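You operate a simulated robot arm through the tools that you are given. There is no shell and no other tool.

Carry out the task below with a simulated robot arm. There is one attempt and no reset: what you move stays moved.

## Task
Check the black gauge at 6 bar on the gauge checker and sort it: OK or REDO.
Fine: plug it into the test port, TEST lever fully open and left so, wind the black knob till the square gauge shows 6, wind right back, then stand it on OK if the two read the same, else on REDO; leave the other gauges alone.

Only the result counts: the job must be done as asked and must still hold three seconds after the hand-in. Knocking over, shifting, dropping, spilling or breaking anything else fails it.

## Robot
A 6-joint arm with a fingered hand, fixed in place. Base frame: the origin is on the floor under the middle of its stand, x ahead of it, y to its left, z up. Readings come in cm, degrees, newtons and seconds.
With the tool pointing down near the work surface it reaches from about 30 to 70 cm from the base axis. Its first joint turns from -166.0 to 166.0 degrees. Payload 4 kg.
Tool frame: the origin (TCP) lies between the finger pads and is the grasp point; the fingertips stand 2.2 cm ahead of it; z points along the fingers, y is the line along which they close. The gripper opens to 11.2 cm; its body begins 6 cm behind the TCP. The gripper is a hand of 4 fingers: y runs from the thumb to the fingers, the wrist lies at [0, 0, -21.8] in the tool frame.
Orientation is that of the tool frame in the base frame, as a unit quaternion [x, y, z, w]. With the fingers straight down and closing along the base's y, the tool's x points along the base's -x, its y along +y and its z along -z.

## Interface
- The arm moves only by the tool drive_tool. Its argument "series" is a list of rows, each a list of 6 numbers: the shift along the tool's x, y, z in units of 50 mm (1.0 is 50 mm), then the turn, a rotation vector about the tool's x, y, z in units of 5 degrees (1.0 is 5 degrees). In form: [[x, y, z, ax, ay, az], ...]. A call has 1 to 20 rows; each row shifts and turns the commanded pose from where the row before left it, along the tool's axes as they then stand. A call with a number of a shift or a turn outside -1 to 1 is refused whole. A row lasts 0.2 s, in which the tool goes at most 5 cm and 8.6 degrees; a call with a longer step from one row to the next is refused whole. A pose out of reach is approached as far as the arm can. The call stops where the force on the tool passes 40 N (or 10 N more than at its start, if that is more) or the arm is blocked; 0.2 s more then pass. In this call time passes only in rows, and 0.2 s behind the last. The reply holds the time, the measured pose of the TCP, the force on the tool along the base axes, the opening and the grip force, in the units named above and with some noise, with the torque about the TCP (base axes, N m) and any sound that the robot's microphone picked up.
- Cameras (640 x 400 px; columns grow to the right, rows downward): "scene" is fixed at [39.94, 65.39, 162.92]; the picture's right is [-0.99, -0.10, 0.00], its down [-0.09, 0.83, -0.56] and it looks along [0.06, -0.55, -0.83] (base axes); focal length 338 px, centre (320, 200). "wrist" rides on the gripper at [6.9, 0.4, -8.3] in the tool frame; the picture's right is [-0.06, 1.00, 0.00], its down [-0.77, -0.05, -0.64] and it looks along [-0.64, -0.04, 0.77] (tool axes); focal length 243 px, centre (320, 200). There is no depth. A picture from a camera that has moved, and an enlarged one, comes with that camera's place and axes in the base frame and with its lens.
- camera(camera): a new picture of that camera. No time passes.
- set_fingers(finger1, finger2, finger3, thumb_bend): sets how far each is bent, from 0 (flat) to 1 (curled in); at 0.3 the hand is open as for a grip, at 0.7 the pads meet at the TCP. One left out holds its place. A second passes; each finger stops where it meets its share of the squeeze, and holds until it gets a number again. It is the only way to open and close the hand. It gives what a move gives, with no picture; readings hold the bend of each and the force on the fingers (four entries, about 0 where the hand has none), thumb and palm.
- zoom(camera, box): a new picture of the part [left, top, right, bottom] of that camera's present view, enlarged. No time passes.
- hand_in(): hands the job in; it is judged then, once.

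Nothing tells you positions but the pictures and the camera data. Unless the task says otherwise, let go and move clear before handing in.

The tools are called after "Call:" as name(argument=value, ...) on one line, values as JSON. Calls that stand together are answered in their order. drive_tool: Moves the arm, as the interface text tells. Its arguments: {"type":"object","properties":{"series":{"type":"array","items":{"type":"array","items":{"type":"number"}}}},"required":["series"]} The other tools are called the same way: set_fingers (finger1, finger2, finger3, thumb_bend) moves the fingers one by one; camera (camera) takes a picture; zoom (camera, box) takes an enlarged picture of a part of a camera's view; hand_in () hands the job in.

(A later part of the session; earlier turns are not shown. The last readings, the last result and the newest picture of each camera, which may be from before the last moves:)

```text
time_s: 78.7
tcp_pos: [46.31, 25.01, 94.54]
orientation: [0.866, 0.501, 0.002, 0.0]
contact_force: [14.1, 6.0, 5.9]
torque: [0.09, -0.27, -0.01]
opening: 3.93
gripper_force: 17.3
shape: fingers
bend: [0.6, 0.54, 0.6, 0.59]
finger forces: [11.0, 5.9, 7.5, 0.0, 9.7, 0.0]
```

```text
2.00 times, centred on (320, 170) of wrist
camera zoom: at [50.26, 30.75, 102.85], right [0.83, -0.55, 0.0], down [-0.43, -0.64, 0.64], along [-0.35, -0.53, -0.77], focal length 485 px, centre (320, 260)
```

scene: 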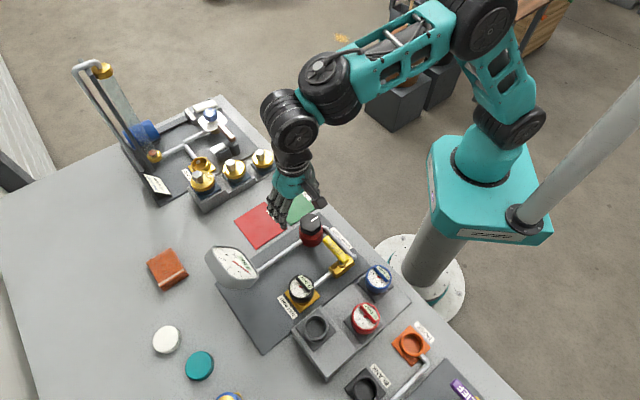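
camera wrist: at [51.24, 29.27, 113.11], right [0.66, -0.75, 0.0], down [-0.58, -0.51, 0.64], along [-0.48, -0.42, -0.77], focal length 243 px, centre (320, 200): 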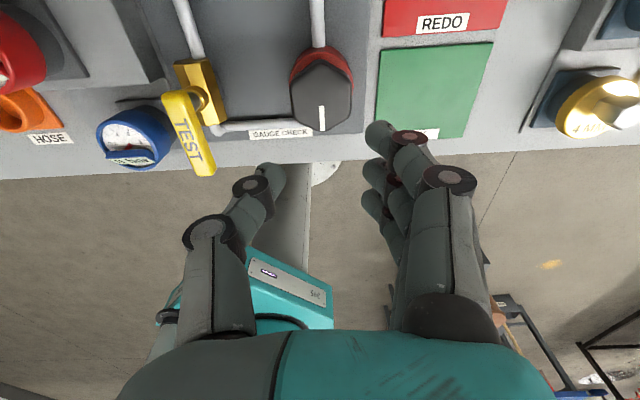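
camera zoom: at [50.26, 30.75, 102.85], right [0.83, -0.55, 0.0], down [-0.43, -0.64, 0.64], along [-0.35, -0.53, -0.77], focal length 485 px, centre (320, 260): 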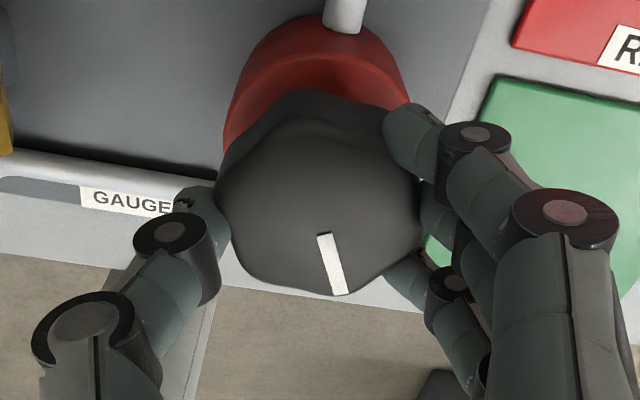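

Counter-clockwise raises it: the square gauge now shows 1 bar. I'll keep turning in stages, with a slight centring correction.

Call:
drive_tool(series=[[0.02, 0.005, 0, 0, 0, -1], [0, 0, 0, 0, 0, -1], [0, 0, 0, 0, 0, -1], [0, 0, 0, 0, 0, -1], [0, 0, 0, 0, 0, -1], [0, 0, 0, 0, 0, -1], [0, 0, 0, 0, 0, -1], [0, 0, 0, 0, 0, -1], [0, 0, 0, 0, 0, 0]])

Call:
zoom(camera="scene", box=[200, 235, 270, 295])

Call:
zoom(camera="scene", box=[280, 265, 330, 315])

Call:
zoom(camera="wrist", box=[160, 70, 480, 270])

```text
time_s: 80.7
tcp_pos: [46.48, 25.09, 94.5]
orientation: [0.641, 0.767, 0.0, 0.0]
contact_force: [2.5, 2.8, 5.6]
torque: [0.02, -0.04, 0.01]
opening: 3.91
gripper_force: 15.1
shape: fingers
bend: [0.61, 0.55, 0.61, 0.59]
finger forces: [7.7, 4.7, 7.1, 0.0, 11.6, 0.0]
```

```text
6.67 times, centred on (235, 265) of scene
camera zoom: at [39.94, 65.39, 162.92], right [-0.99, -0.1, 0.0], down [-0.09, 0.83, -0.56], along [0.06, -0.55, -0.83], focal length 2250 px, centre (887, -233)
```

zoom: 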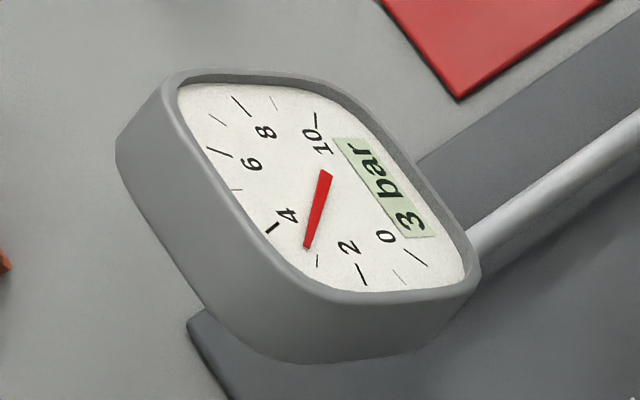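

```text
8.00 times, centred on (305, 290) of scene
camera zoom: at [39.94, 65.39, 162.92], right [-0.99, -0.1, 0.0], down [-0.09, 0.83, -0.56], along [0.06, -0.55, -0.83], focal length 2700 px, centre (440, -520)
```

zoom: 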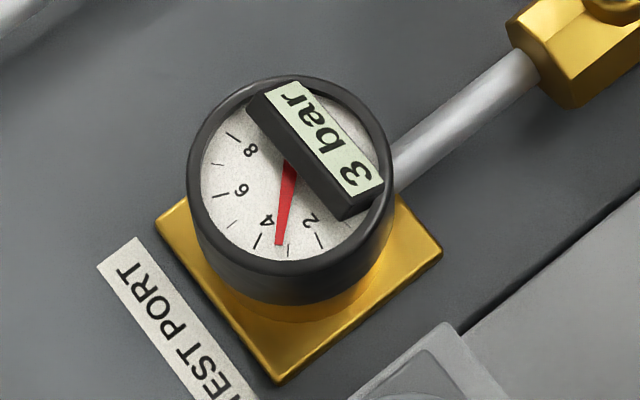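

```text
2.00 times, centred on (320, 170) of wrist
camera zoom: at [45.7, 31.92, 102.83], right [0.99, 0.11, 0.0], down [0.09, -0.76, 0.64], along [0.07, -0.64, -0.77], focal length 485 px, centre (320, 260)
```

zoom: 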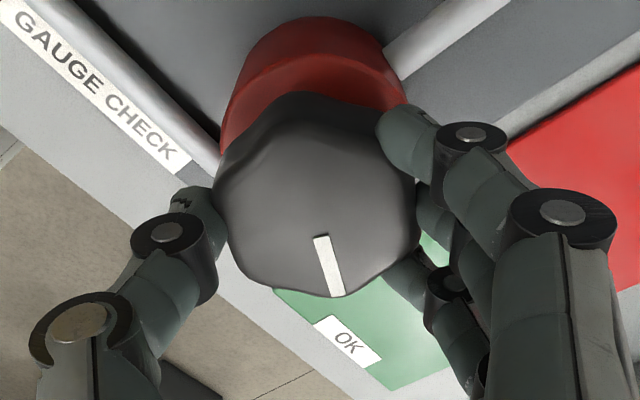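

Both gauges track together at about 3.2 bar after 65° of turn. I'll continue 40° and then fine-tune.

Call:
drive_tool(series=[[0, 0, 0, 0, 0, -1], [0, 0, 0, 0, 0, -1], [0, 0, 0, 0, 0, -1], [0, 0, 0, 0, 0, -1], [0, 0, 0, 0, 0, -1], [0, 0, 0, 0, 0, -1], [0, 0, 0, 0, 0, -1], [0, 0, 0, 0, 0, -1], [0, 0, 0, 0, 0, 0]])

Call:
zoom(camera="scene", box=[200, 235, 270, 295])

Call:
zoom(camera="scene", box=[280, 265, 330, 315])

Call:
zoom(camera="wrist", box=[160, 70, 480, 270])

```text
time_s: 82.7
tcp_pos: [46.42, 25.12, 94.73]
orientation: [0.341, 0.94, 0.001, 0.001]
contact_force: [-3.6, 6.8, 5.8]
torque: [0.11, 0.08, 0.0]
opening: 3.9
gripper_force: 16.0
shape: fingers
bend: [0.61, 0.55, 0.61, 0.59]
finger forces: [8.4, 4.8, 6.5, 0.1, 11.4, 0.0]
```

```text
6.67 times, centred on (235, 265) of scene
camera zoom: at [39.94, 65.39, 162.92], right [-0.99, -0.1, 0.0], down [-0.09, 0.83, -0.56], along [0.06, -0.55, -0.83], focal length 2250 px, centre (887, -233)
```

zoom: 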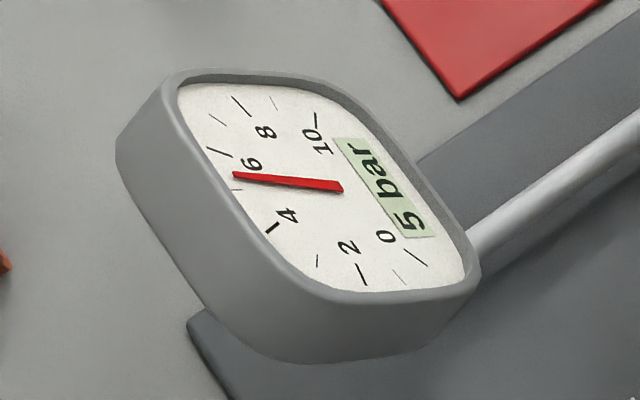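

```text
8.00 times, centred on (305, 290) of scene
camera zoom: at [39.94, 65.39, 162.92], right [-0.99, -0.1, 0.0], down [-0.09, 0.83, -0.56], along [0.06, -0.55, -0.83], focal length 2700 px, centre (440, -520)
```

zoom: 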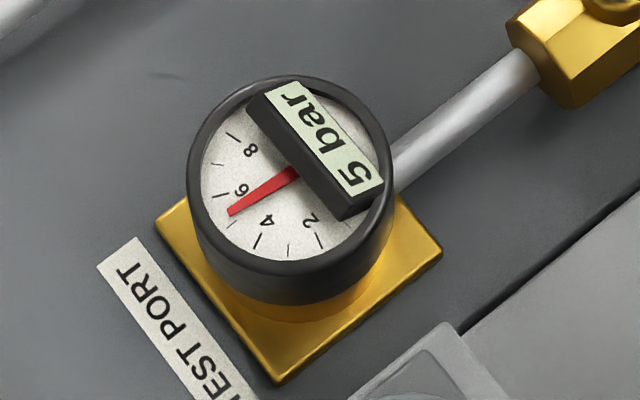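

```text
2.00 times, centred on (320, 170) of wrist
camera zoom: at [41.41, 29.8, 102.82], right [0.69, 0.73, 0.0], down [0.55, -0.53, 0.64], along [0.47, -0.44, -0.77], focal length 485 px, centre (320, 260)
```

zoom: 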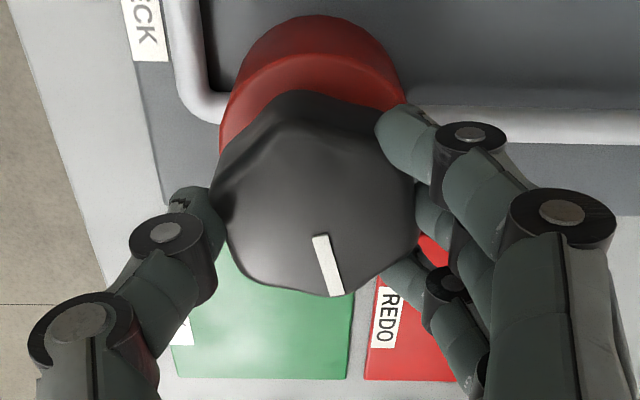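

The square needle is at about 5.4. I need roughly 11° more, so I'll turn 10° and read.

Call:
drive_tool(series=[[0, 0, 0, 0, 0, -1], [0, 0, 0, 0, 0, -1], [0, 0, 0, 0, 0, 0]])

Call:
zoom(camera="scene", box=[205, 240, 260, 285])

Call:
zoom(camera="scene", box=[280, 265, 330, 315])

```text
time_s: 83.5
tcp_pos: [46.42, 25.15, 94.55]
orientation: [0.258, 0.966, 0.002, 0.002]
contact_force: [-6.5, 6.2, 6.0]
torque: [0.1, 0.16, -0.01]
opening: 3.9
gripper_force: 16.2
shape: fingers
bend: [0.61, 0.55, 0.61, 0.59]
finger forces: [9.0, 4.7, 6.4, 0.1, 11.9, 0.0]
```

```text
8.89 times, centred on (232, 262) of scene
camera zoom: at [39.94, 65.39, 162.92], right [-0.99, -0.1, 0.0], down [-0.09, 0.83, -0.56], along [0.06, -0.55, -0.83], focal length 3000 px, centre (1098, -356)
```

zoom: 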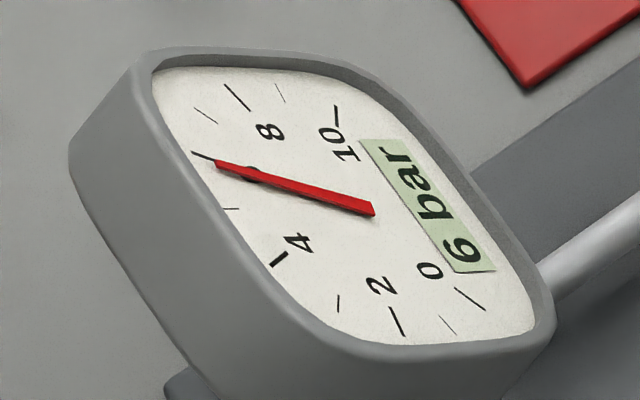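

```text
8.00 times, centred on (305, 290) of scene
camera zoom: at [39.94, 65.39, 162.92], right [-0.99, -0.1, 0.0], down [-0.09, 0.83, -0.56], along [0.06, -0.55, -0.83], focal length 2700 px, centre (440, -520)
```

zoom: 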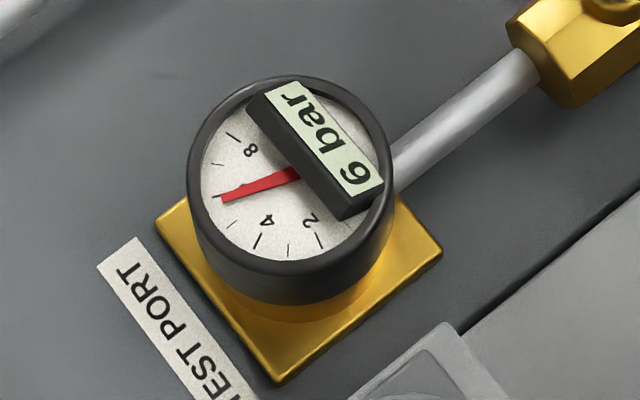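

Both readouts show 6 bar. I'll let it settle and zoom closer on both needles to be sure they agree.

Call:
drive_tool(series=[[0, 0, 0, 0, 0, -0.2], [0, 0, 0, 0, 0, 0], [0, 0, 0, 0, 0, 0], [0, 0, 0, 0, 0, 0], [0, 0, 0, 0, 0, 0]])

Call:
zoom(camera="scene", box=[205, 240, 260, 285])

Call:
zoom(camera="scene", box=[292, 273, 320, 297])

Call:
camera(camera="wrist")

```text
time_s: 84.7
tcp_pos: [46.43, 25.11, 94.47]
orientation: [0.251, 0.968, 0.001, 0.0]
contact_force: [-6.5, 8.0, 7.1]
torque: [0.13, 0.18, -0.01]
opening: 3.94
gripper_force: 16.0
shape: fingers
bend: [0.61, 0.55, 0.61, 0.59]
finger forces: [9.8, 4.8, 6.1, 0.1, 12.0, 0.1]
```

```text
8.89 times, centred on (232, 262) of scene
camera zoom: at [39.94, 65.39, 162.92], right [-0.99, -0.1, 0.0], down [-0.09, 0.83, -0.56], along [0.06, -0.55, -0.83], focal length 3000 px, centre (1098, -356)
```

zoom: 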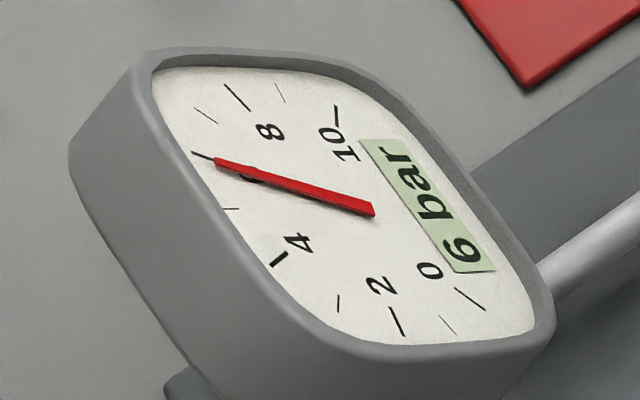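

```text
16.00 times, centred on (306, 285) of scene
camera zoom: at [39.94, 65.39, 162.92], right [-0.99, -0.1, 0.0], down [-0.09, 0.83, -0.56], along [0.06, -0.55, -0.83], focal length 5400 px, centre (544, -1160)
```

zoom: 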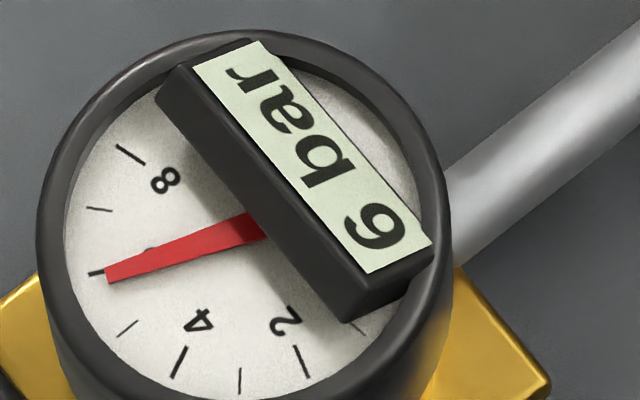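

```text
taken
camera wrist: at [40.6, 28.74, 102.79], right [0.54, 0.84, 0.0], down [0.64, -0.41, 0.64], along [0.54, -0.34, -0.77], focal length 243 px, centre (320, 200)
```

wrist: 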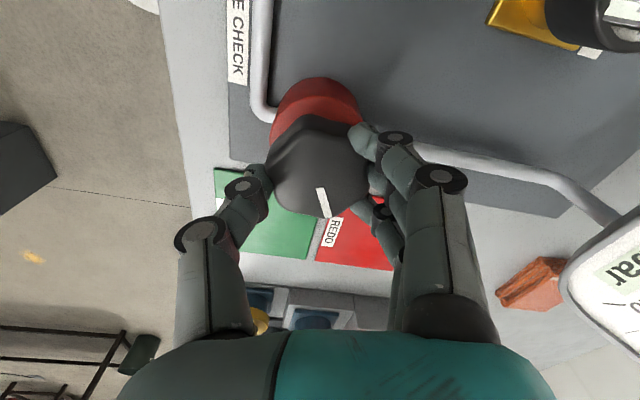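

Both gauges read 6 bar with both needles on the 6 mark, so the gauge is OK. Now I'll wind the knob right back, clockwise.

Call:
drive_tool(series=[[0, 0, 0, 0, 0, 1], [0, 0, 0, 0, 0, 1], [0, 0, 0, 0, 0, 1], [0, 0, 0, 0, 0, 1], [0, 0, 0, 0, 0, 1], [0, 0, 0, 0, 0, 1], [0, 0, 0, 0, 0, 1], [0, 0, 0, 0, 0, 1], [0, 0, 0, 0, 0, 1], [0, 0, 0, 0, 0, 1], [0, 0, 0, 0, 0, 1], [0, 0, 0, 0, 0, 1], [0, 0, 0, 0, 0, 0]])

Call:
zoom(camera="scene", box=[205, 240, 260, 285])

Call:
zoom(camera="wrist", box=[160, 70, 480, 270])

```text
time_s: 87.5
tcp_pos: [46.4, 24.93, 94.58]
orientation: [0.701, 0.713, 0.002, 0.001]
contact_force: [8.5, 4.5, 2.6]
torque: [0.04, -0.11, -0.02]
opening: 3.91
gripper_force: 15.6
shape: fingers
bend: [0.61, 0.55, 0.61, 0.59]
finger forces: [9.0, 5.6, 7.8, 0.0, 9.6, 0.1]
```

```text
8.89 times, centred on (232, 262) of scene
camera zoom: at [39.94, 65.39, 162.92], right [-0.99, -0.1, 0.0], down [-0.09, 0.83, -0.56], along [0.06, -0.55, -0.83], focal length 3000 px, centre (1098, -356)
```

zoom: 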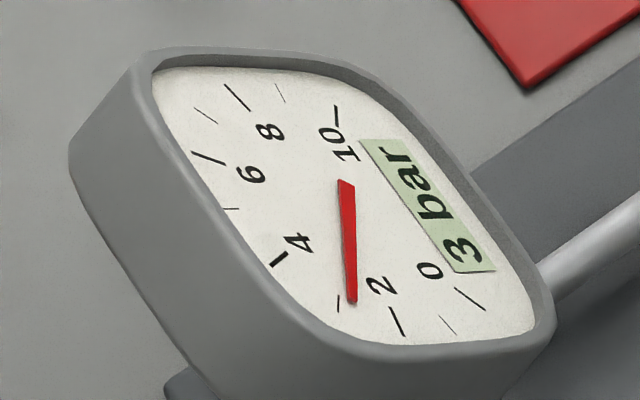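

```text
2.00 times, centred on (320, 170) of wrist
camera zoom: at [46.82, 31.92, 102.84], right [1.0, -0.05, 0.0], down [-0.04, -0.77, 0.64], along [-0.03, -0.64, -0.77], focal length 485 px, centre (320, 260)
```

zoom: 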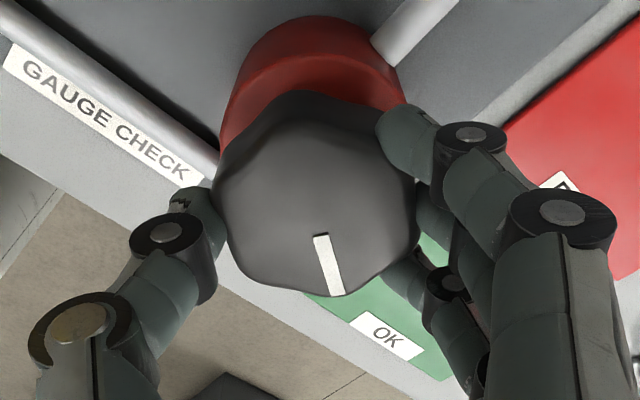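

It's winding down, with the needle at about 2.7. I'll continue to the stop.

Call:
drive_tool(series=[[0, 0, 0, 0, 0, 1], [0, 0, 0, 0, 0, 1], [0, 0, 0, 0, 0, 1], [0, 0, 0, 0, 0, 1], [0, 0, 0, 0, 0, 1], [0, 0, 0, 0, 0, 1], [0, 0, 0, 0, 0, 1], [0, 0, 0, 0, 0, 1], [0, 0, 0, 0, 0, 1], [0, 0, 0, 0, 0, 1], [0, 0, 0, 0, 0, 0]])

Call:
zoom(camera="scene", box=[205, 240, 260, 285])

Call:
zoom(camera="wrist", box=[160, 70, 480, 270])

```text
time_s: 89.9
tcp_pos: [46.63, 25.0, 94.47]
orientation: [0.937, 0.35, 0.001, 0.0]
contact_force: [9.1, -5.0, 6.3]
torque: [-0.11, -0.16, 0.03]
opening: 3.9
gripper_force: 16.7
shape: fingers
bend: [0.61, 0.55, 0.61, 0.59]
finger forces: [9.0, 6.0, 8.4, 0.1, 9.3, 0.1]
```

```text
8.89 times, centred on (232, 262) of scene
camera zoom: at [39.94, 65.39, 162.92], right [-0.99, -0.1, 0.0], down [-0.09, 0.83, -0.56], along [0.06, -0.55, -0.83], focal length 3000 px, centre (1098, -356)
```

zoom: 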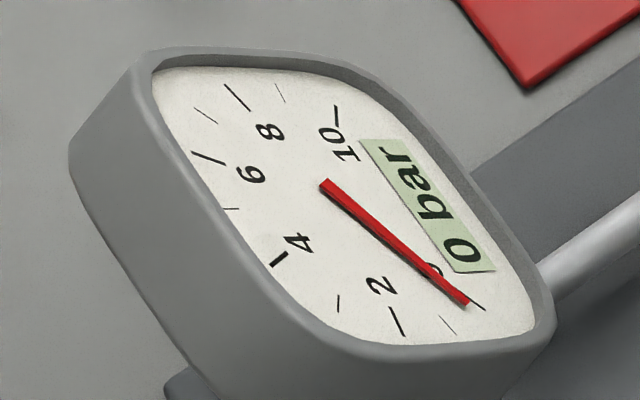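

```text
2.00 times, centred on (320, 170) of wrist
camera zoom: at [52.05, 29.17, 102.83], right [0.61, -0.8, 0.0], down [-0.61, -0.47, 0.64], along [-0.51, -0.39, -0.77], focal length 485 px, centre (320, 260)
```

zoom: 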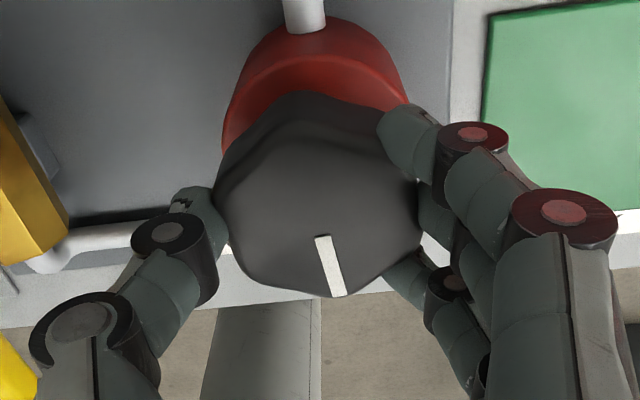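

It reads 0 with about 6° left to the stop. I'll turn 10° more so it's wound right back.

Call:
drive_tool(series=[[0, 0, 0, 0, 0, 1], [0, 0, 0, 0, 0, 1], [0, 0, 0, 0, 0, 0]])

Call:
zoom(camera="scene", box=[205, 240, 260, 285])

Call:
zoom(camera="wrist", box=[160, 70, 480, 270])

```text
time_s: 90.7
tcp_pos: [46.52, 24.91, 94.47]
orientation: [0.964, 0.267, 0.002, -0.001]
contact_force: [11.0, -5.0, 5.8]
torque: [-0.12, -0.17, 0.53]
opening: 3.85
gripper_force: 17.2
shape: fingers
bend: [0.61, 0.55, 0.6, 0.59]
finger forces: [10.9, 6.2, 6.8, 0.0, 9.8, 0.0]
```

```text
8.89 times, centred on (232, 262) of scene
camera zoom: at [39.94, 65.39, 162.92], right [-0.99, -0.1, 0.0], down [-0.09, 0.83, -0.56], along [0.06, -0.55, -0.83], focal length 3000 px, centre (1098, -356)
```

zoom: 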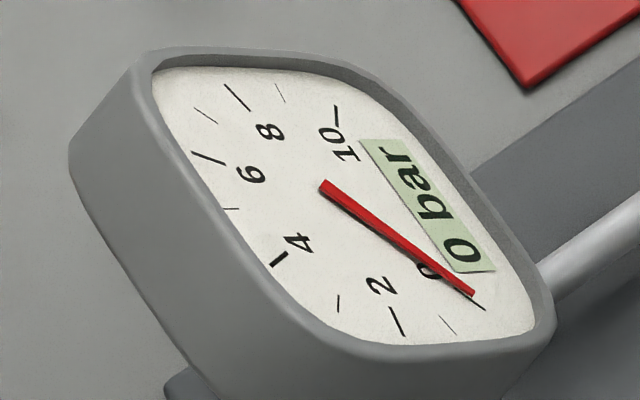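

```text
2.00 times, centred on (320, 170) of wrist
camera zoom: at [52.69, 28.17, 102.85], right [0.46, -0.89, 0.0], down [-0.68, -0.35, 0.64], along [-0.57, -0.29, -0.77], focal length 485 px, centre (320, 260)
```

zoom: 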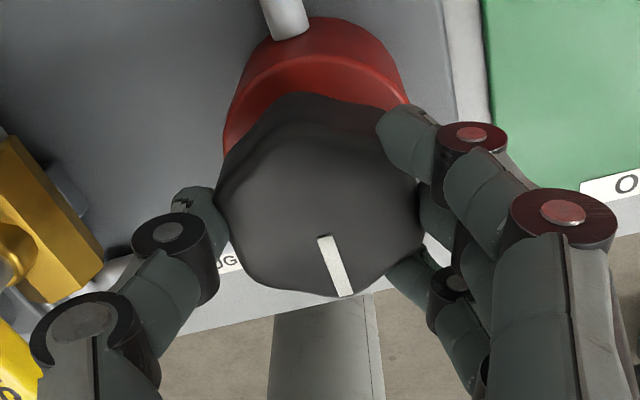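

The knob is hard against its stop at 0 bar. I'll release it and rise.

Call:
set_fingers(finger1=0.4, finger2=0.4, finger3=0.4, thumb_bend=0.4)

Call:
drive_tool(series=[[0, 0, -0.4, 0, 0, 0], [0, 0, -0.8, 0, 0, 0], [0, 0, -0.8, 0, 0, 0], [0, 0, -0.4, 0, 0, 0], [0, 0, 0, 0, 0, 0]])

Call:
zoom(camera="scene", box=[200, 190, 390, 320])

Call:
camera(camera="wrist")

```text
time_s: 91.7
tcp_pos: [46.48, 24.96, 94.57]
orientation: [0.964, 0.267, 0.001, 0.0]
contact_force: [0.3, -0.7, -1.3]
torque: [0.0, -0.03, -0.01]
opening: 8.48
gripper_force: 0.0
shape: fingers
bend: [0.4, 0.4, 0.4, 0.4]
finger forces: [0.1, 0.1, 0.0, 0.0, 0.0, 0.0]
```

```text
time_s: 92.9
tcp_pos: [46.31, 25.04, 106.57]
orientation: [0.964, 0.268, 0.002, -0.001]
contact_force: [0.2, -0.5, -0.8]
torque: [-0.02, 0.03, -0.03]
opening: 8.46
gripper_force: 0.1
shape: fingers
bend: [0.4, 0.4, 0.4, 0.4]
finger forces: [0.0, 0.1, 0.1, 0.0, 0.1, 0.1]
```

```text
3.08 times, centred on (295, 255) of scene
camera zoom: at [39.94, 65.39, 162.92], right [-0.99, -0.1, 0.0], down [-0.09, 0.83, -0.56], along [0.06, -0.55, -0.83], focal length 1038 px, centre (397, 31)
```

zoom: 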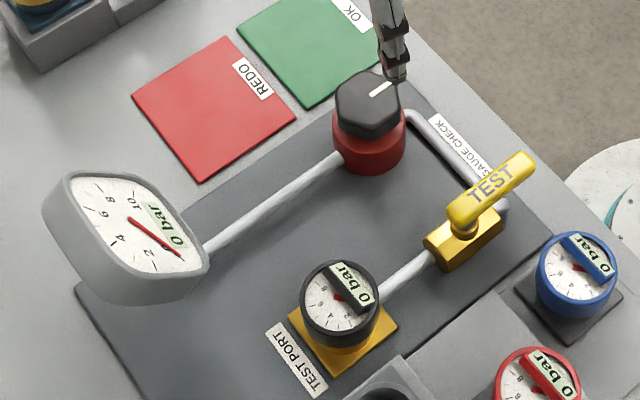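

```text
taken
camera wrist: at [52.61, 28.16, 114.91], right [0.46, -0.89, 0.0], down [-0.68, -0.35, 0.64], along [-0.57, -0.29, -0.77], focal length 243 px, centre (320, 200)
```

wrist: 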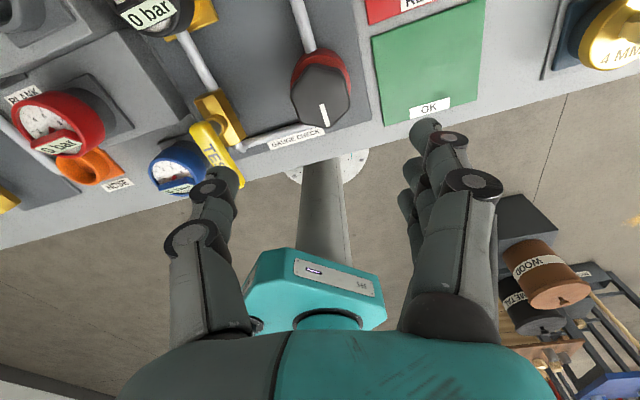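

Both gauges are back at 0, the lever is open and the knob is wound back. Now I'll turn the hand to its earlier heading and return above the test port to fetch the black gauge.

Call:
drive_tool(series=[[0, 0, 0, 0, 0, -1], [0, 0, 0, 0, 0, -1], [0, 0, 0, 0, 0, -1], [0, 0, 0, 0, 0, -1], [0, 0, 0, 0, 0, -1], [0, 0, 0, 0, 0, -1], [0, 0, 0, 0, 0, -1], [0, 0, 0, 0, 0, -1], [0, 0, 0, 0, 0, -1], [0, 0, 0, 0, 0, -1], [0, 0, 0, 0, 0, -1], [0, 0, 0, 0, 0, -1], [0, 0, 0, 0, 0, -1], [0, 0, 0, 0, 0, -1], [0, 0, 0, 0, 0, -1], [0, 0, 0, 0, 0, -1], [0, 0, 0, 0, 0, -1], [0, 0, 0, 0, 0, -1], [0, 0, 0, 0, 0, -1], [0, 0, 0, 0, 0, -1]])

Call:
drive_tool(series=[[0, 0, 0, 0, 0, -0.82], [0.543, 0.55, 0, 0, 0, 0], [0.543, 0.55, 0, 0, 0, 0], [0.543, 0.55, 0, 0, 0, 0], [0.543, 0.55, 0, 0, 0, 0], [0, 0, 0.6, 0, 0, 0], [0, 0, 0, 0, 0, 0]])

Call:
camera(camera="wrist")

```text
time_s: 97.1
tcp_pos: [46.46, 25.03, 106.57]
orientation: [0.414, 0.91, 0.001, 0.001]
contact_force: [-0.2, -0.4, -0.2]
torque: [0.01, 0.01, 0.01]
opening: 8.49
gripper_force: 0.0
shape: fingers
bend: [0.4, 0.4, 0.4, 0.4]
finger forces: [0.0, 0.0, 0.1, 0.1, 0.0, 0.0]
```

```text
time_s: 98.7
tcp_pos: [46.71, 40.58, 103.54]
orientation: [0.382, 0.924, 0.001, 0.001]
contact_force: [-0.2, 0.4, 0.9]
torque: [0.0, 0.01, 0.0]
opening: 8.5
gripper_force: 0.1
shape: fingers
bend: [0.4, 0.4, 0.4, 0.4]
finger forces: [0.1, 0.0, 0.1, 0.1, 0.0, 0.1]
```

```text
taken
camera wrist: at [41.95, 45.69, 111.81], right [0.75, 0.66, 0.0], down [0.51, -0.57, 0.64], along [0.43, -0.48, -0.77], focal length 243 px, centre (320, 200)
```

wrist: 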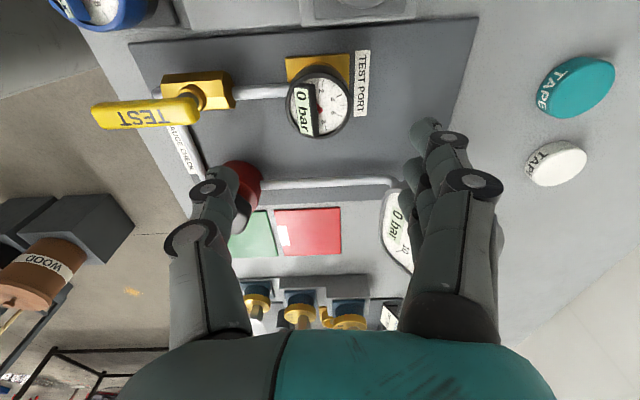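

I'm directly above the black gauge. Lowering to the same grip height as before.

Call:
drive_tool(series=[[0, 0, 0.6, 0, 0, 0], [0, 0, 0.6, 0, 0, 0], [0, 0, 0.5, 0, 0, 0], [0, 0, 0, 0, 0, 0]])

Call:
zoom(camera="wrist", box=[120, 50, 520, 300])

```text
time_s: 99.7
tcp_pos: [46.57, 40.41, 94.99]
orientation: [0.381, 0.924, 0.001, 0.001]
contact_force: [-0.4, -0.1, 0.1]
torque: [0.0, 0.01, 0.01]
opening: 8.5
gripper_force: 0.1
shape: fingers
bend: [0.4, 0.4, 0.4, 0.4]
finger forces: [0.0, 0.1, 0.0, 0.1, 0.0, 0.0]
```

```text
1.60 times, centred on (320, 175) of wrist
camera zoom: at [41.92, 45.62, 103.3], right [0.75, 0.66, 0.0], down [0.51, -0.57, 0.64], along [0.43, -0.48, -0.77], focal length 388 px, centre (320, 240)
```

zoom: 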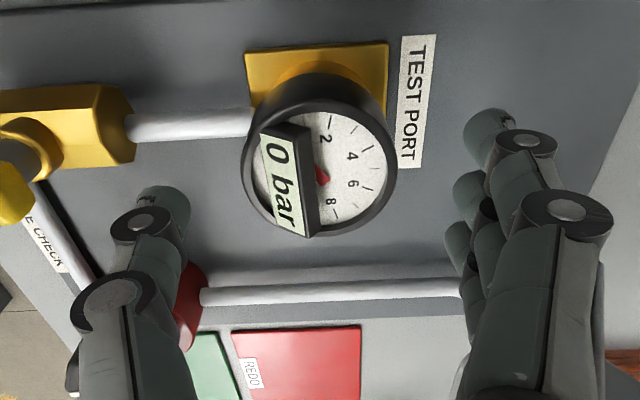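

Centred. Going down 3.9 cm and closing.

Call:
drive_tool(series=[[0, 0, 0.4, 0, 0, 0], [0, 0, 0.38, 0, 0, 0], [0, 0, 0, 0, 0, 0]])

Call:
set_fingers(finger1=0.5, finger2=0.49, finger3=0.5, thumb_bend=0.49)

Call:
zoom(camera="wrist", box=[120, 50, 520, 300])

```text
time_s: 100.5
tcp_pos: [46.57, 40.53, 91.18]
orientation: [0.382, 0.924, 0.0, 0.001]
contact_force: [-0.1, 0.7, 0.1]
torque: [-0.02, 0.02, 0.0]
opening: 8.51
gripper_force: 0.0
shape: fingers
bend: [0.4, 0.4, 0.4, 0.4]
finger forces: [0.0, 0.0, 0.0, 0.0, 0.0, 0.0]
```

```text
time_s: 101.5
tcp_pos: [46.41, 40.49, 91.11]
orientation: [0.382, 0.924, 0.0, 0.001]
contact_force: [-0.7, 0.6, -0.4]
torque: [0.02, 0.03, 0.01]
opening: 5.97
gripper_force: 0.0
shape: fingers
bend: [0.5, 0.49, 0.5, 0.49]
finger forces: [0.0, 0.1, 0.0, 0.0, 0.1, 0.1]
```

```text
1.60 times, centred on (320, 175) of wrist
camera zoom: at [41.94, 45.63, 99.44], right [0.75, 0.66, 0.0], down [0.51, -0.57, 0.64], along [0.43, -0.48, -0.77], focal length 388 px, centre (320, 240)
```

zoom: 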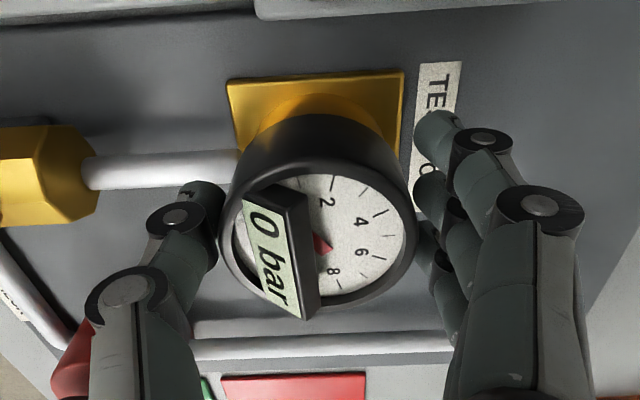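

The gauge sits centrally between the fingers. Closing to a firm grip in two stages.

Call:
set_fingers(finger1=0.58, finger2=0.56, finger3=0.58, thumb_bend=0.56)

Call:
set_fingers(finger1=0.68, finger2=0.64, finger3=0.68, thumb_bend=0.66)

Call:
drive_tool(series=[[0, 0, -0.06, 0, 0, 0], [0, 0, -0.06, 0, 0, 0], [0, 0, 0, 0, 0, 0]])

Call:
zoom(camera="wrist", box=[120, 50, 520, 300])

```text
time_s: 102.5
tcp_pos: [46.52, 40.4, 91.12]
orientation: [0.381, 0.924, 0.001, 0.001]
contact_force: [-0.8, -0.4, -0.1]
torque: [0.0, 0.01, -0.04]
opening: 4.78
gripper_force: 5.2
shape: fingers
bend: [0.56, 0.51, 0.54, 0.53]
finger forces: [0.5, 2.9, 1.8, 0.0, 5.4, 0.1]
```

```text
time_s: 103.5
tcp_pos: [46.58, 40.5, 91.21]
orientation: [0.381, 0.925, 0.0, 0.001]
contact_force: [1.4, 1.4, 0.4]
torque: [0.06, -0.05, 0.01]
opening: 4.48
gripper_force: 17.6
shape: fingers
bend: [0.59, 0.52, 0.55, 0.58]
finger forces: [5.7, 6.2, 6.4, 0.0, 16.4, 0.0]
```

```text
time_s: 104.3
tcp_pos: [46.58, 40.56, 91.75]
orientation: [0.382, 0.924, 0.001, 0.002]
contact_force: [-0.3, 1.1, -1.7]
torque: [0.06, 0.02, -0.02]
opening: 4.5
gripper_force: 17.3
shape: fingers
bend: [0.59, 0.52, 0.55, 0.58]
finger forces: [5.7, 6.1, 6.2, 0.0, 16.7, 0.0]
```

```text
1.60 times, centred on (320, 175) of wrist
camera zoom: at [41.94, 45.64, 100.07], right [0.75, 0.66, 0.0], down [0.51, -0.57, 0.64], along [0.43, -0.48, -0.77], focal length 388 px, centre (320, 240)
```

zoom: 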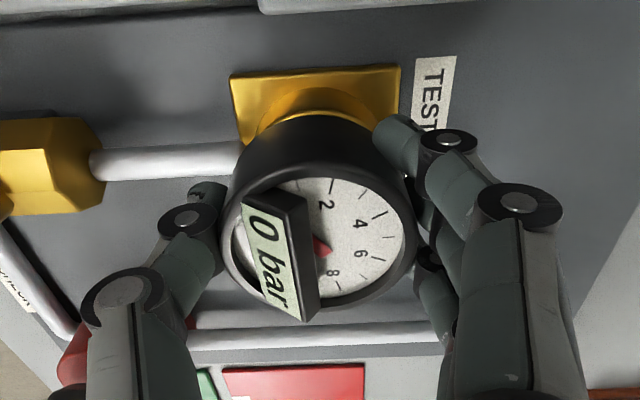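

The gauge is coming up freely. I'll keep lifting straight up, well clear of the port.

Call:
drive_tool(series=[[0, 0, -0.1, 0, 0, 0], [0, 0, -0.1, 0, 0, 0], [0, 0, -0.2, 0, 0, 0], [0, 0, -0.3, 0, 0, 0], [0, 0, -0.6, 0, 0, 0], [0, 0, -0.8, 0, 0, 0], [0, 0, -0.6, 0, 0, 0], [0, 0, 0, 0, 0, 0]])

Call:
zoom(camera="wrist", box=[120, 50, 520, 300])

Call:
camera(camera="scene")

```text
time_s: 106.1
tcp_pos: [46.43, 40.64, 105.24]
orientation: [0.382, 0.924, 0.0, 0.001]
contact_force: [-1.1, 0.2, -2.0]
torque: [0.05, 0.01, 0.02]
opening: 4.51
gripper_force: 17.6
shape: fingers
bend: [0.59, 0.52, 0.55, 0.58]
finger forces: [5.5, 5.9, 6.2, 0.0, 16.9, 0.0]
```

```text
1.60 times, centred on (320, 175) of wrist
camera zoom: at [41.88, 45.71, 113.49], right [0.75, 0.66, 0.0], down [0.51, -0.57, 0.64], along [0.43, -0.48, -0.77], focal length 388 px, centre (320, 240)
```

zoom: 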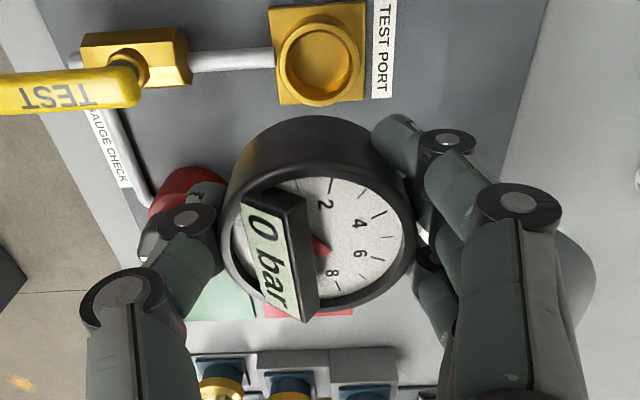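

```text
taken
```

scene: 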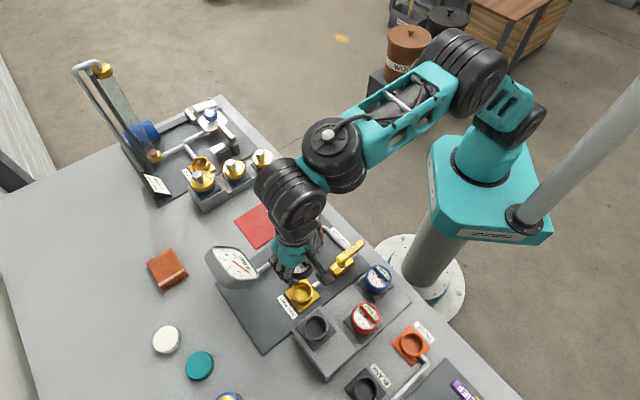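

The gauge is firmly held and unmoved in the grip. I'll carry it to the green OK pad, centred near (47.3, -26.7).

Call:
drive_tool(series=[[-0.75, -0.47, 0, 0, 0, 0], [-0.75, -0.47, 0, 0, 0, 0], [-0.75, -0.47, 0, 0, 0, 0], [-0.75, -0.47, 0, 0, 0, 0], [-0.75, -0.47, 0, 0, 0, 0], [-0.75, -0.47, 0, 0, 0, 0], [0, 0, 0, 0, 0, 0]])

Call:
camera(camera="wrist")

Call:
camera(camera="scene")

```text
time_s: 107.7
tcp_pos: [52.39, 14.58, 105.29]
orientation: [0.381, 0.925, 0.001, 0.001]
contact_force: [-0.3, 0.3, -1.7]
torque: [0.04, 0.0, 0.04]
opening: 4.47
gripper_force: 17.6
shape: fingers
bend: [0.59, 0.52, 0.55, 0.58]
finger forces: [5.6, 5.9, 6.3, 0.0, 16.7, 0.0]
```

```text
taken
camera wrist: at [47.88, 19.73, 113.52], right [0.75, 0.66, 0.0], down [0.51, -0.57, 0.64], along [0.43, -0.48, -0.77], focal length 243 px, centre (320, 200)
```

wrist: 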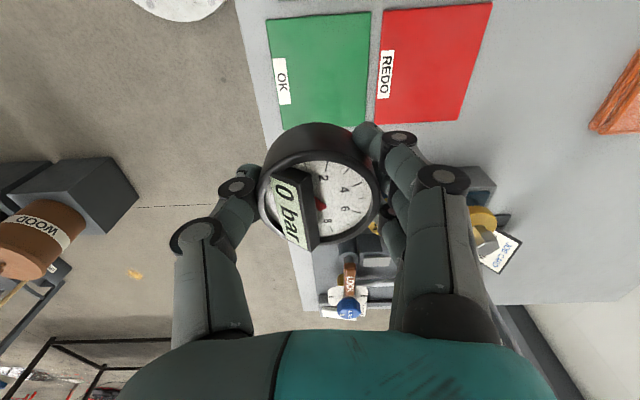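

```text
taken
```

scene: 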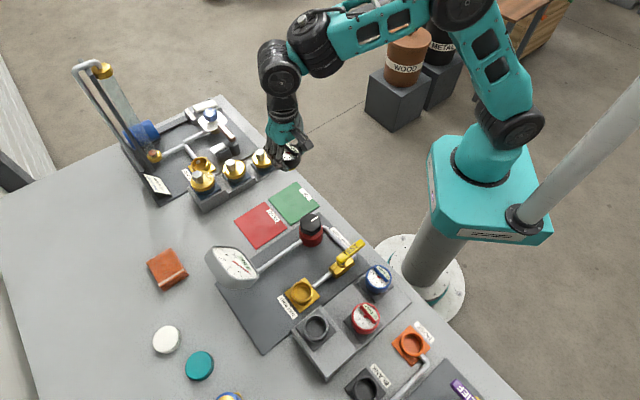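

I'm right over the middle of the OK pad. Lowering in stages.

Call:
drive_tool(series=[[0, 0, 0.7, 0, 0, 0], [0, 0, 0.7, 0, 0, 0], [0, 0, 0.7, 0, 0, 0], [0, 0, 0.45, 0, 0, 0], [0, 0, 0, 0, 0, 0]])

Call:
zoom(camera="wrist", box=[120, 50, 520, 300])

Call:
zoom(camera="scene", box=[240, 150, 350, 250])

```text
time_s: 108.9
tcp_pos: [52.6, 14.59, 92.53]
orientation: [0.382, 0.924, 0.0, 0.001]
contact_force: [-0.5, 0.3, -0.7]
torque: [0.02, -0.03, 0.0]
opening: 4.49
gripper_force: 17.0
shape: fingers
bend: [0.59, 0.52, 0.56, 0.58]
finger forces: [5.6, 5.9, 6.3, 0.0, 16.7, 0.0]
```

```text
1.60 times, centred on (320, 175) of wrist
camera zoom: at [47.94, 19.82, 100.73], right [0.75, 0.66, 0.0], down [0.51, -0.57, 0.64], along [0.43, -0.48, -0.77], focal length 388 px, centre (320, 240)
```

zoom: 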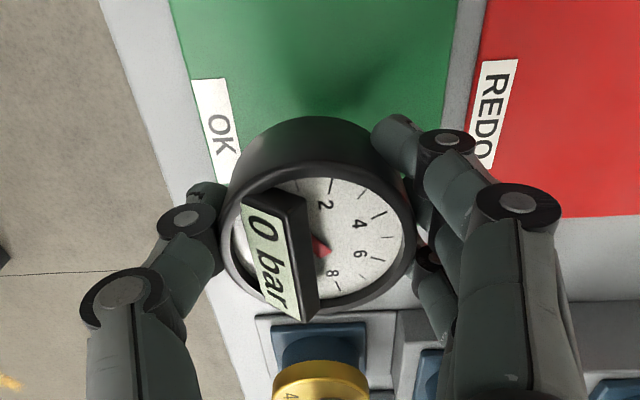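

```text
4.00 times, centred on (295, 200) of scene
camera zoom: at [39.94, 65.39, 162.92], right [-0.99, -0.1, 0.0], down [-0.09, 0.83, -0.56], along [0.06, -0.55, -0.83], focal length 1350 px, centre (420, 200)
```

zoom: 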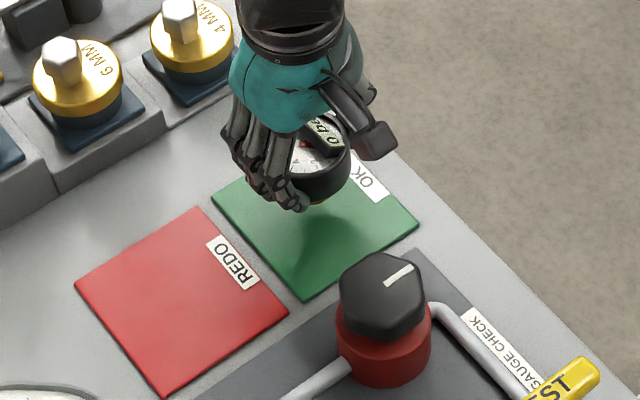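

The gauge hangs just above the middle of the OK pad. Lowering in small steps until it touches.

Call:
drive_tool(series=[[0, 0, 0.1, 0, 0, 0], [0, 0, 0.1, 0, 0, 0], [0, 0, 0, 0, 0, 0]])

Call:
drive_tool(series=[[0, 0, 0.04, 0, 0, 0], [0, 0, 0, 0, 0, 0]])

Call:
drive_tool(series=[[0, 0, 0.04, 0, 0, 0], [0, 0, 0, 0, 0, 0]])

```text
time_s: 109.7
tcp_pos: [52.59, 14.59, 91.53]
orientation: [0.382, 0.924, 0.0, 0.002]
contact_force: [-0.3, -0.2, -1.0]
torque: [0.03, 0.03, -0.03]
opening: 4.52
gripper_force: 17.4
shape: fingers
bend: [0.59, 0.52, 0.56, 0.58]
finger forces: [5.6, 5.8, 6.4, 0.1, 16.6, 0.1]
```

```text
time_s: 110.3
tcp_pos: [52.55, 14.65, 91.33]
orientation: [0.382, 0.924, 0.001, 0.002]
contact_force: [0.0, 0.8, -2.1]
torque: [0.01, -0.02, 0.01]
opening: 4.49
gripper_force: 16.9
shape: fingers
bend: [0.59, 0.52, 0.56, 0.58]
finger forces: [5.6, 5.9, 6.4, 0.1, 16.6, 0.1]
```

```text
time_s: 110.9
tcp_pos: [52.58, 14.61, 91.03]
orientation: [0.382, 0.924, 0.001, 0.002]
contact_force: [0.1, -0.5, -1.6]
torque: [0.0, 0.0, 0.03]
opening: 4.48
gripper_force: 18.0
shape: fingers
bend: [0.59, 0.52, 0.56, 0.58]
finger forces: [5.7, 5.9, 6.4, 0.0, 16.6, 0.0]
```

Call:
drive_tool(series=[[0, 0, 0.03, 0, 0, 0], [0, 0, 0, 0, 0, 0]])

Call:
drive_tool(series=[[0, 0, 0.03, 0, 0, 0], [0, 0, 0, 0, 0, 0]])

```text
time_s: 111.5
tcp_pos: [52.55, 14.64, 91.04]
orientation: [0.382, 0.924, 0.001, 0.001]
contact_force: [0.6, -0.2, -1.0]
torque: [0.01, 0.0, -0.01]
opening: 4.5
gripper_force: 17.4
shape: fingers
bend: [0.59, 0.52, 0.56, 0.58]
finger forces: [5.6, 5.8, 6.5, 0.0, 16.6, 0.1]
```

```text
time_s: 112.1
tcp_pos: [52.48, 14.67, 90.71]
orientation: [0.382, 0.924, 0.0, 0.001]
contact_force: [0.2, 0.0, -1.8]
torque: [0.04, 0.0, -0.01]
opening: 4.5
gripper_force: 17.4
shape: fingers
bend: [0.59, 0.52, 0.56, 0.58]
finger forces: [5.7, 5.9, 6.3, 0.0, 16.6, 0.0]
```

Not touching yet at z 90.7. I'll go on in 0.1 cm steps.

Call:
drive_tool(series=[[0, 0, 0.02, 0, 0, 0], [0, 0, 0, 0, 0, 0]])

Call:
drive_tool(series=[[0, 0, 0.02, 0, 0, 0], [0, 0, 0, 0, 0, 0]])

Call:
drive_tool(series=[[0, 0, 0.02, 0, 0, 0], [0, 0, 0, 0, 0, 0]])

Call:
zoom(camera="wrist", box=[120, 50, 520, 300])

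```text
time_s: 112.7
tcp_pos: [52.57, 14.64, 90.74]
orientation: [0.382, 0.924, 0.001, 0.001]
contact_force: [-0.1, 0.6, -0.6]
torque: [0.02, 0.0, -0.01]
opening: 4.52
gripper_force: 17.0
shape: fingers
bend: [0.59, 0.52, 0.56, 0.58]
finger forces: [5.5, 5.9, 6.4, 0.0, 16.6, 0.0]
```

```text
time_s: 113.3
tcp_pos: [52.49, 14.71, 90.56]
orientation: [0.382, 0.924, 0.0, 0.001]
contact_force: [0.1, -0.2, -1.7]
torque: [0.03, -0.03, 0.02]
opening: 4.49
gripper_force: 17.8
shape: fingers
bend: [0.59, 0.52, 0.56, 0.58]
finger forces: [5.6, 5.9, 6.4, 0.0, 16.6, 0.1]
```

```text
time_s: 113.9
tcp_pos: [52.45, 14.48, 90.53]
orientation: [0.382, 0.924, 0.001, 0.001]
contact_force: [1.3, -0.1, -1.4]
torque: [0.01, -0.01, -0.03]
opening: 4.49
gripper_force: 17.0
shape: fingers
bend: [0.59, 0.52, 0.56, 0.58]
finger forces: [5.6, 6.0, 6.4, 0.1, 16.7, 0.1]
```

```text
1.60 times, centred on (320, 175) of wrist
camera zoom: at [47.93, 19.8, 98.76], right [0.75, 0.66, 0.0], down [0.51, -0.57, 0.64], along [0.43, -0.48, -0.77], focal length 388 px, centre (320, 240)
```

zoom: 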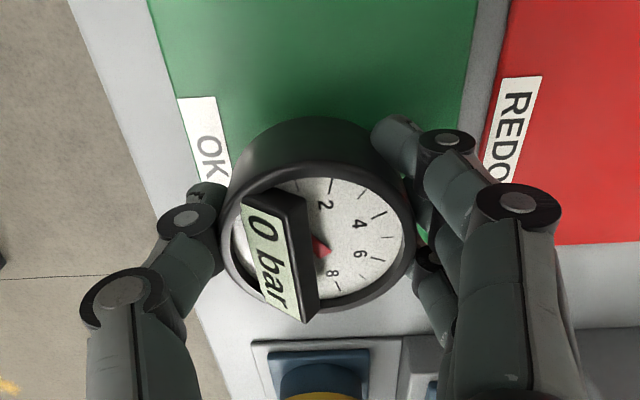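

The gauge sits a little higher in the hand this time, so contact should come soon. Continuing.

Call:
drive_tool(series=[[0, 0, 0.02, 0, 0, 0], [0, 0, 0, 0, 0, 0]])

Call:
drive_tool(series=[[0, 0, 0.02, 0, 0, 0], [0, 0, 0, 0, 0, 0]])

Call:
drive_tool(series=[[0, 0, 0.02, 0, 0, 0], [0, 0, 0, 0, 0, 0]])

```text
time_s: 114.5
tcp_pos: [52.57, 14.66, 90.54]
orientation: [0.381, 0.924, 0.002, 0.002]
contact_force: [-1.0, -0.5, 4.5]
torque: [0.05, -0.03, 0.0]
opening: 4.5
gripper_force: 18.3
shape: fingers
bend: [0.6, 0.53, 0.56, 0.58]
finger forces: [5.8, 5.9, 6.4, 0.0, 17.6, 0.1]
```

```text
time_s: 115.1
tcp_pos: [52.6, 14.71, 90.35]
orientation: [0.381, 0.925, 0.001, 0.002]
contact_force: [-2.0, 0.8, 11.7]
torque: [0.05, -0.05, 0.01]
opening: 4.49
gripper_force: 18.5
shape: fingers
bend: [0.61, 0.54, 0.57, 0.58]
finger forces: [6.1, 6.2, 6.5, 0.1, 18.4, 0.0]
```

```text
time_s: 115.7
tcp_pos: [52.65, 14.7, 90.23]
orientation: [0.381, 0.924, 0.001, 0.002]
contact_force: [0.0, 1.8, 20.2]
torque: [0.07, -0.03, 0.01]
opening: 4.47
gripper_force: 18.3
shape: fingers
bend: [0.61, 0.54, 0.57, 0.58]
finger forces: [6.4, 6.5, 7.0, 0.0, 18.2, 0.1]
```

The gauge is standing on the OK pad, pressing at 20 N. I'll ease off to a light touch and then open the fingers.

Call:
drive_tool(series=[[0, 0, -0.035, 0, 0, 0], [0, 0, 0, 0, 0, 0]])

Call:
set_fingers(finger1=0.55, finger2=0.5, finger3=0.53, thumb_bend=0.52)

Call:
set_fingers(finger1=0.4, finger2=0.4, finger3=0.4, thumb_bend=0.4)

Call:
zoom(camera="wrist", box=[120, 50, 520, 300])

```text
time_s: 116.3
tcp_pos: [52.45, 14.7, 90.31]
orientation: [0.382, 0.924, 0.001, 0.001]
contact_force: [2.3, 1.5, 9.5]
torque: [0.11, -0.15, 0.01]
opening: 4.44
gripper_force: 18.5
shape: fingers
bend: [0.61, 0.54, 0.57, 0.58]
finger forces: [6.4, 6.8, 7.8, 0.0, 16.7, 0.1]
```

```text
time_s: 117.3
tcp_pos: [52.58, 14.7, 90.41]
orientation: [0.382, 0.924, 0.001, 0.001]
contact_force: [-0.8, -0.3, -0.8]
torque: [0.0, -0.01, -0.01]
opening: 4.91
gripper_force: 1.0
shape: fingers
bend: [0.55, 0.5, 0.52, 0.52]
finger forces: [0.0, 0.3, 0.4, 0.0, 0.9, 0.1]
```

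```text
time_s: 118.3
tcp_pos: [52.62, 14.64, 90.47]
orientation: [0.381, 0.924, 0.001, 0.001]
contact_force: [-0.3, 0.1, 0.5]
torque: [0.03, 0.0, -0.02]
opening: 8.5
gripper_force: 0.2
shape: fingers
bend: [0.4, 0.4, 0.4, 0.4]
finger forces: [0.0, 0.0, 0.0, 0.0, 0.0, 0.0]
```

```text
1.60 times, centred on (320, 175) of wrist
camera zoom: at [47.94, 19.82, 98.67], right [0.75, 0.66, 0.0], down [0.51, -0.57, 0.64], along [0.43, -0.48, -0.77], focal length 388 px, centre (320, 240)
```

zoom: 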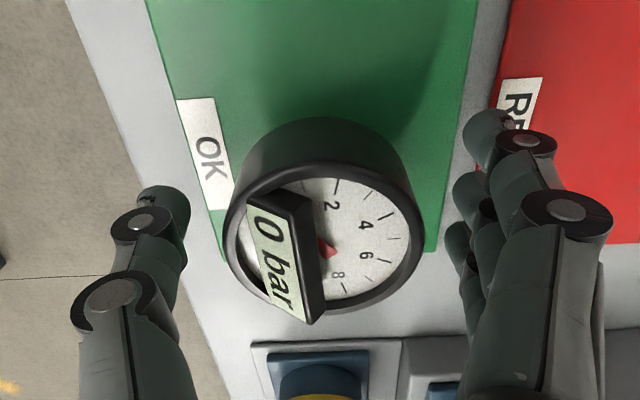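

The gauge stands on OK, free of the fingers. I'll rise straight up, retreat and check the whole scene.

Call:
drive_tool(series=[[0, 0, -0.4, 0, 0, 0], [0, 0, -0.8, 0, 0, 0], [0, 0, -0.8, 0, 0, 0], [0, 0, -0.8, 0, 0, 0], [0, 0, -0.8, 0, 0, 0], [0, -0.8, 0, 0, 0, 0], [0, -0.8, 0, 0, 0, 0], [0, -0.8, 0, 0, 0, 0], [0, 0, 0, 0, 0, 0]])

Call:
camera(camera="scene")

Call:
zoom(camera="scene", box=[200, 170, 410, 350])

Call:
zoom(camera="scene", box=[255, 165, 345, 245])

```text
time_s: 120.3
tcp_pos: [44.07, 6.18, 108.4]
orientation: [0.381, 0.925, 0.0, 0.0]
contact_force: [0.0, 0.2, 0.4]
torque: [0.0, -0.01, 0.0]
opening: 8.5
gripper_force: 0.0
shape: fingers
bend: [0.4, 0.4, 0.4, 0.4]
finger forces: [0.0, 0.0, 0.1, 0.0, 0.0, 0.0]
```

```text
taken
```

scene: 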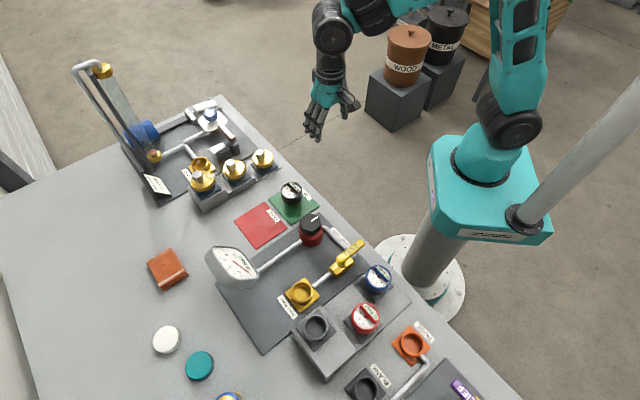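

```text
2.22 times, centred on (305, 260) of scene
camera zoom: at [39.94, 65.39, 162.92], right [-0.99, -0.1, 0.0], down [-0.09, 0.83, -0.56], along [0.06, -0.55, -0.83], focal length 750 px, centre (353, 67)
```

zoom: 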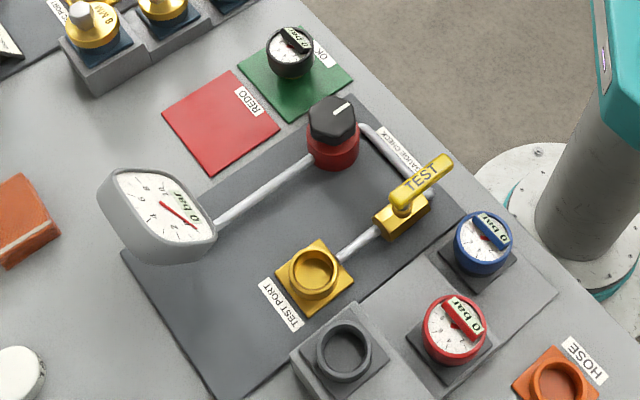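

```text
5.00 times, centred on (300, 205) of scene
camera zoom: at [39.94, 65.39, 162.92], right [-0.99, -0.1, 0.0], down [-0.09, 0.83, -0.56], along [0.06, -0.55, -0.83], focal length 1687 px, centre (420, 175)
```

zoom: 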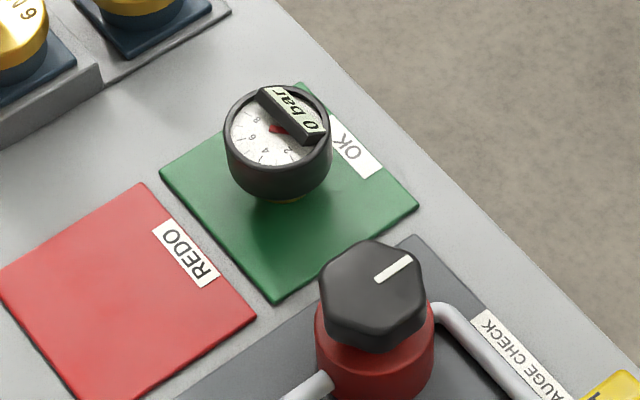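

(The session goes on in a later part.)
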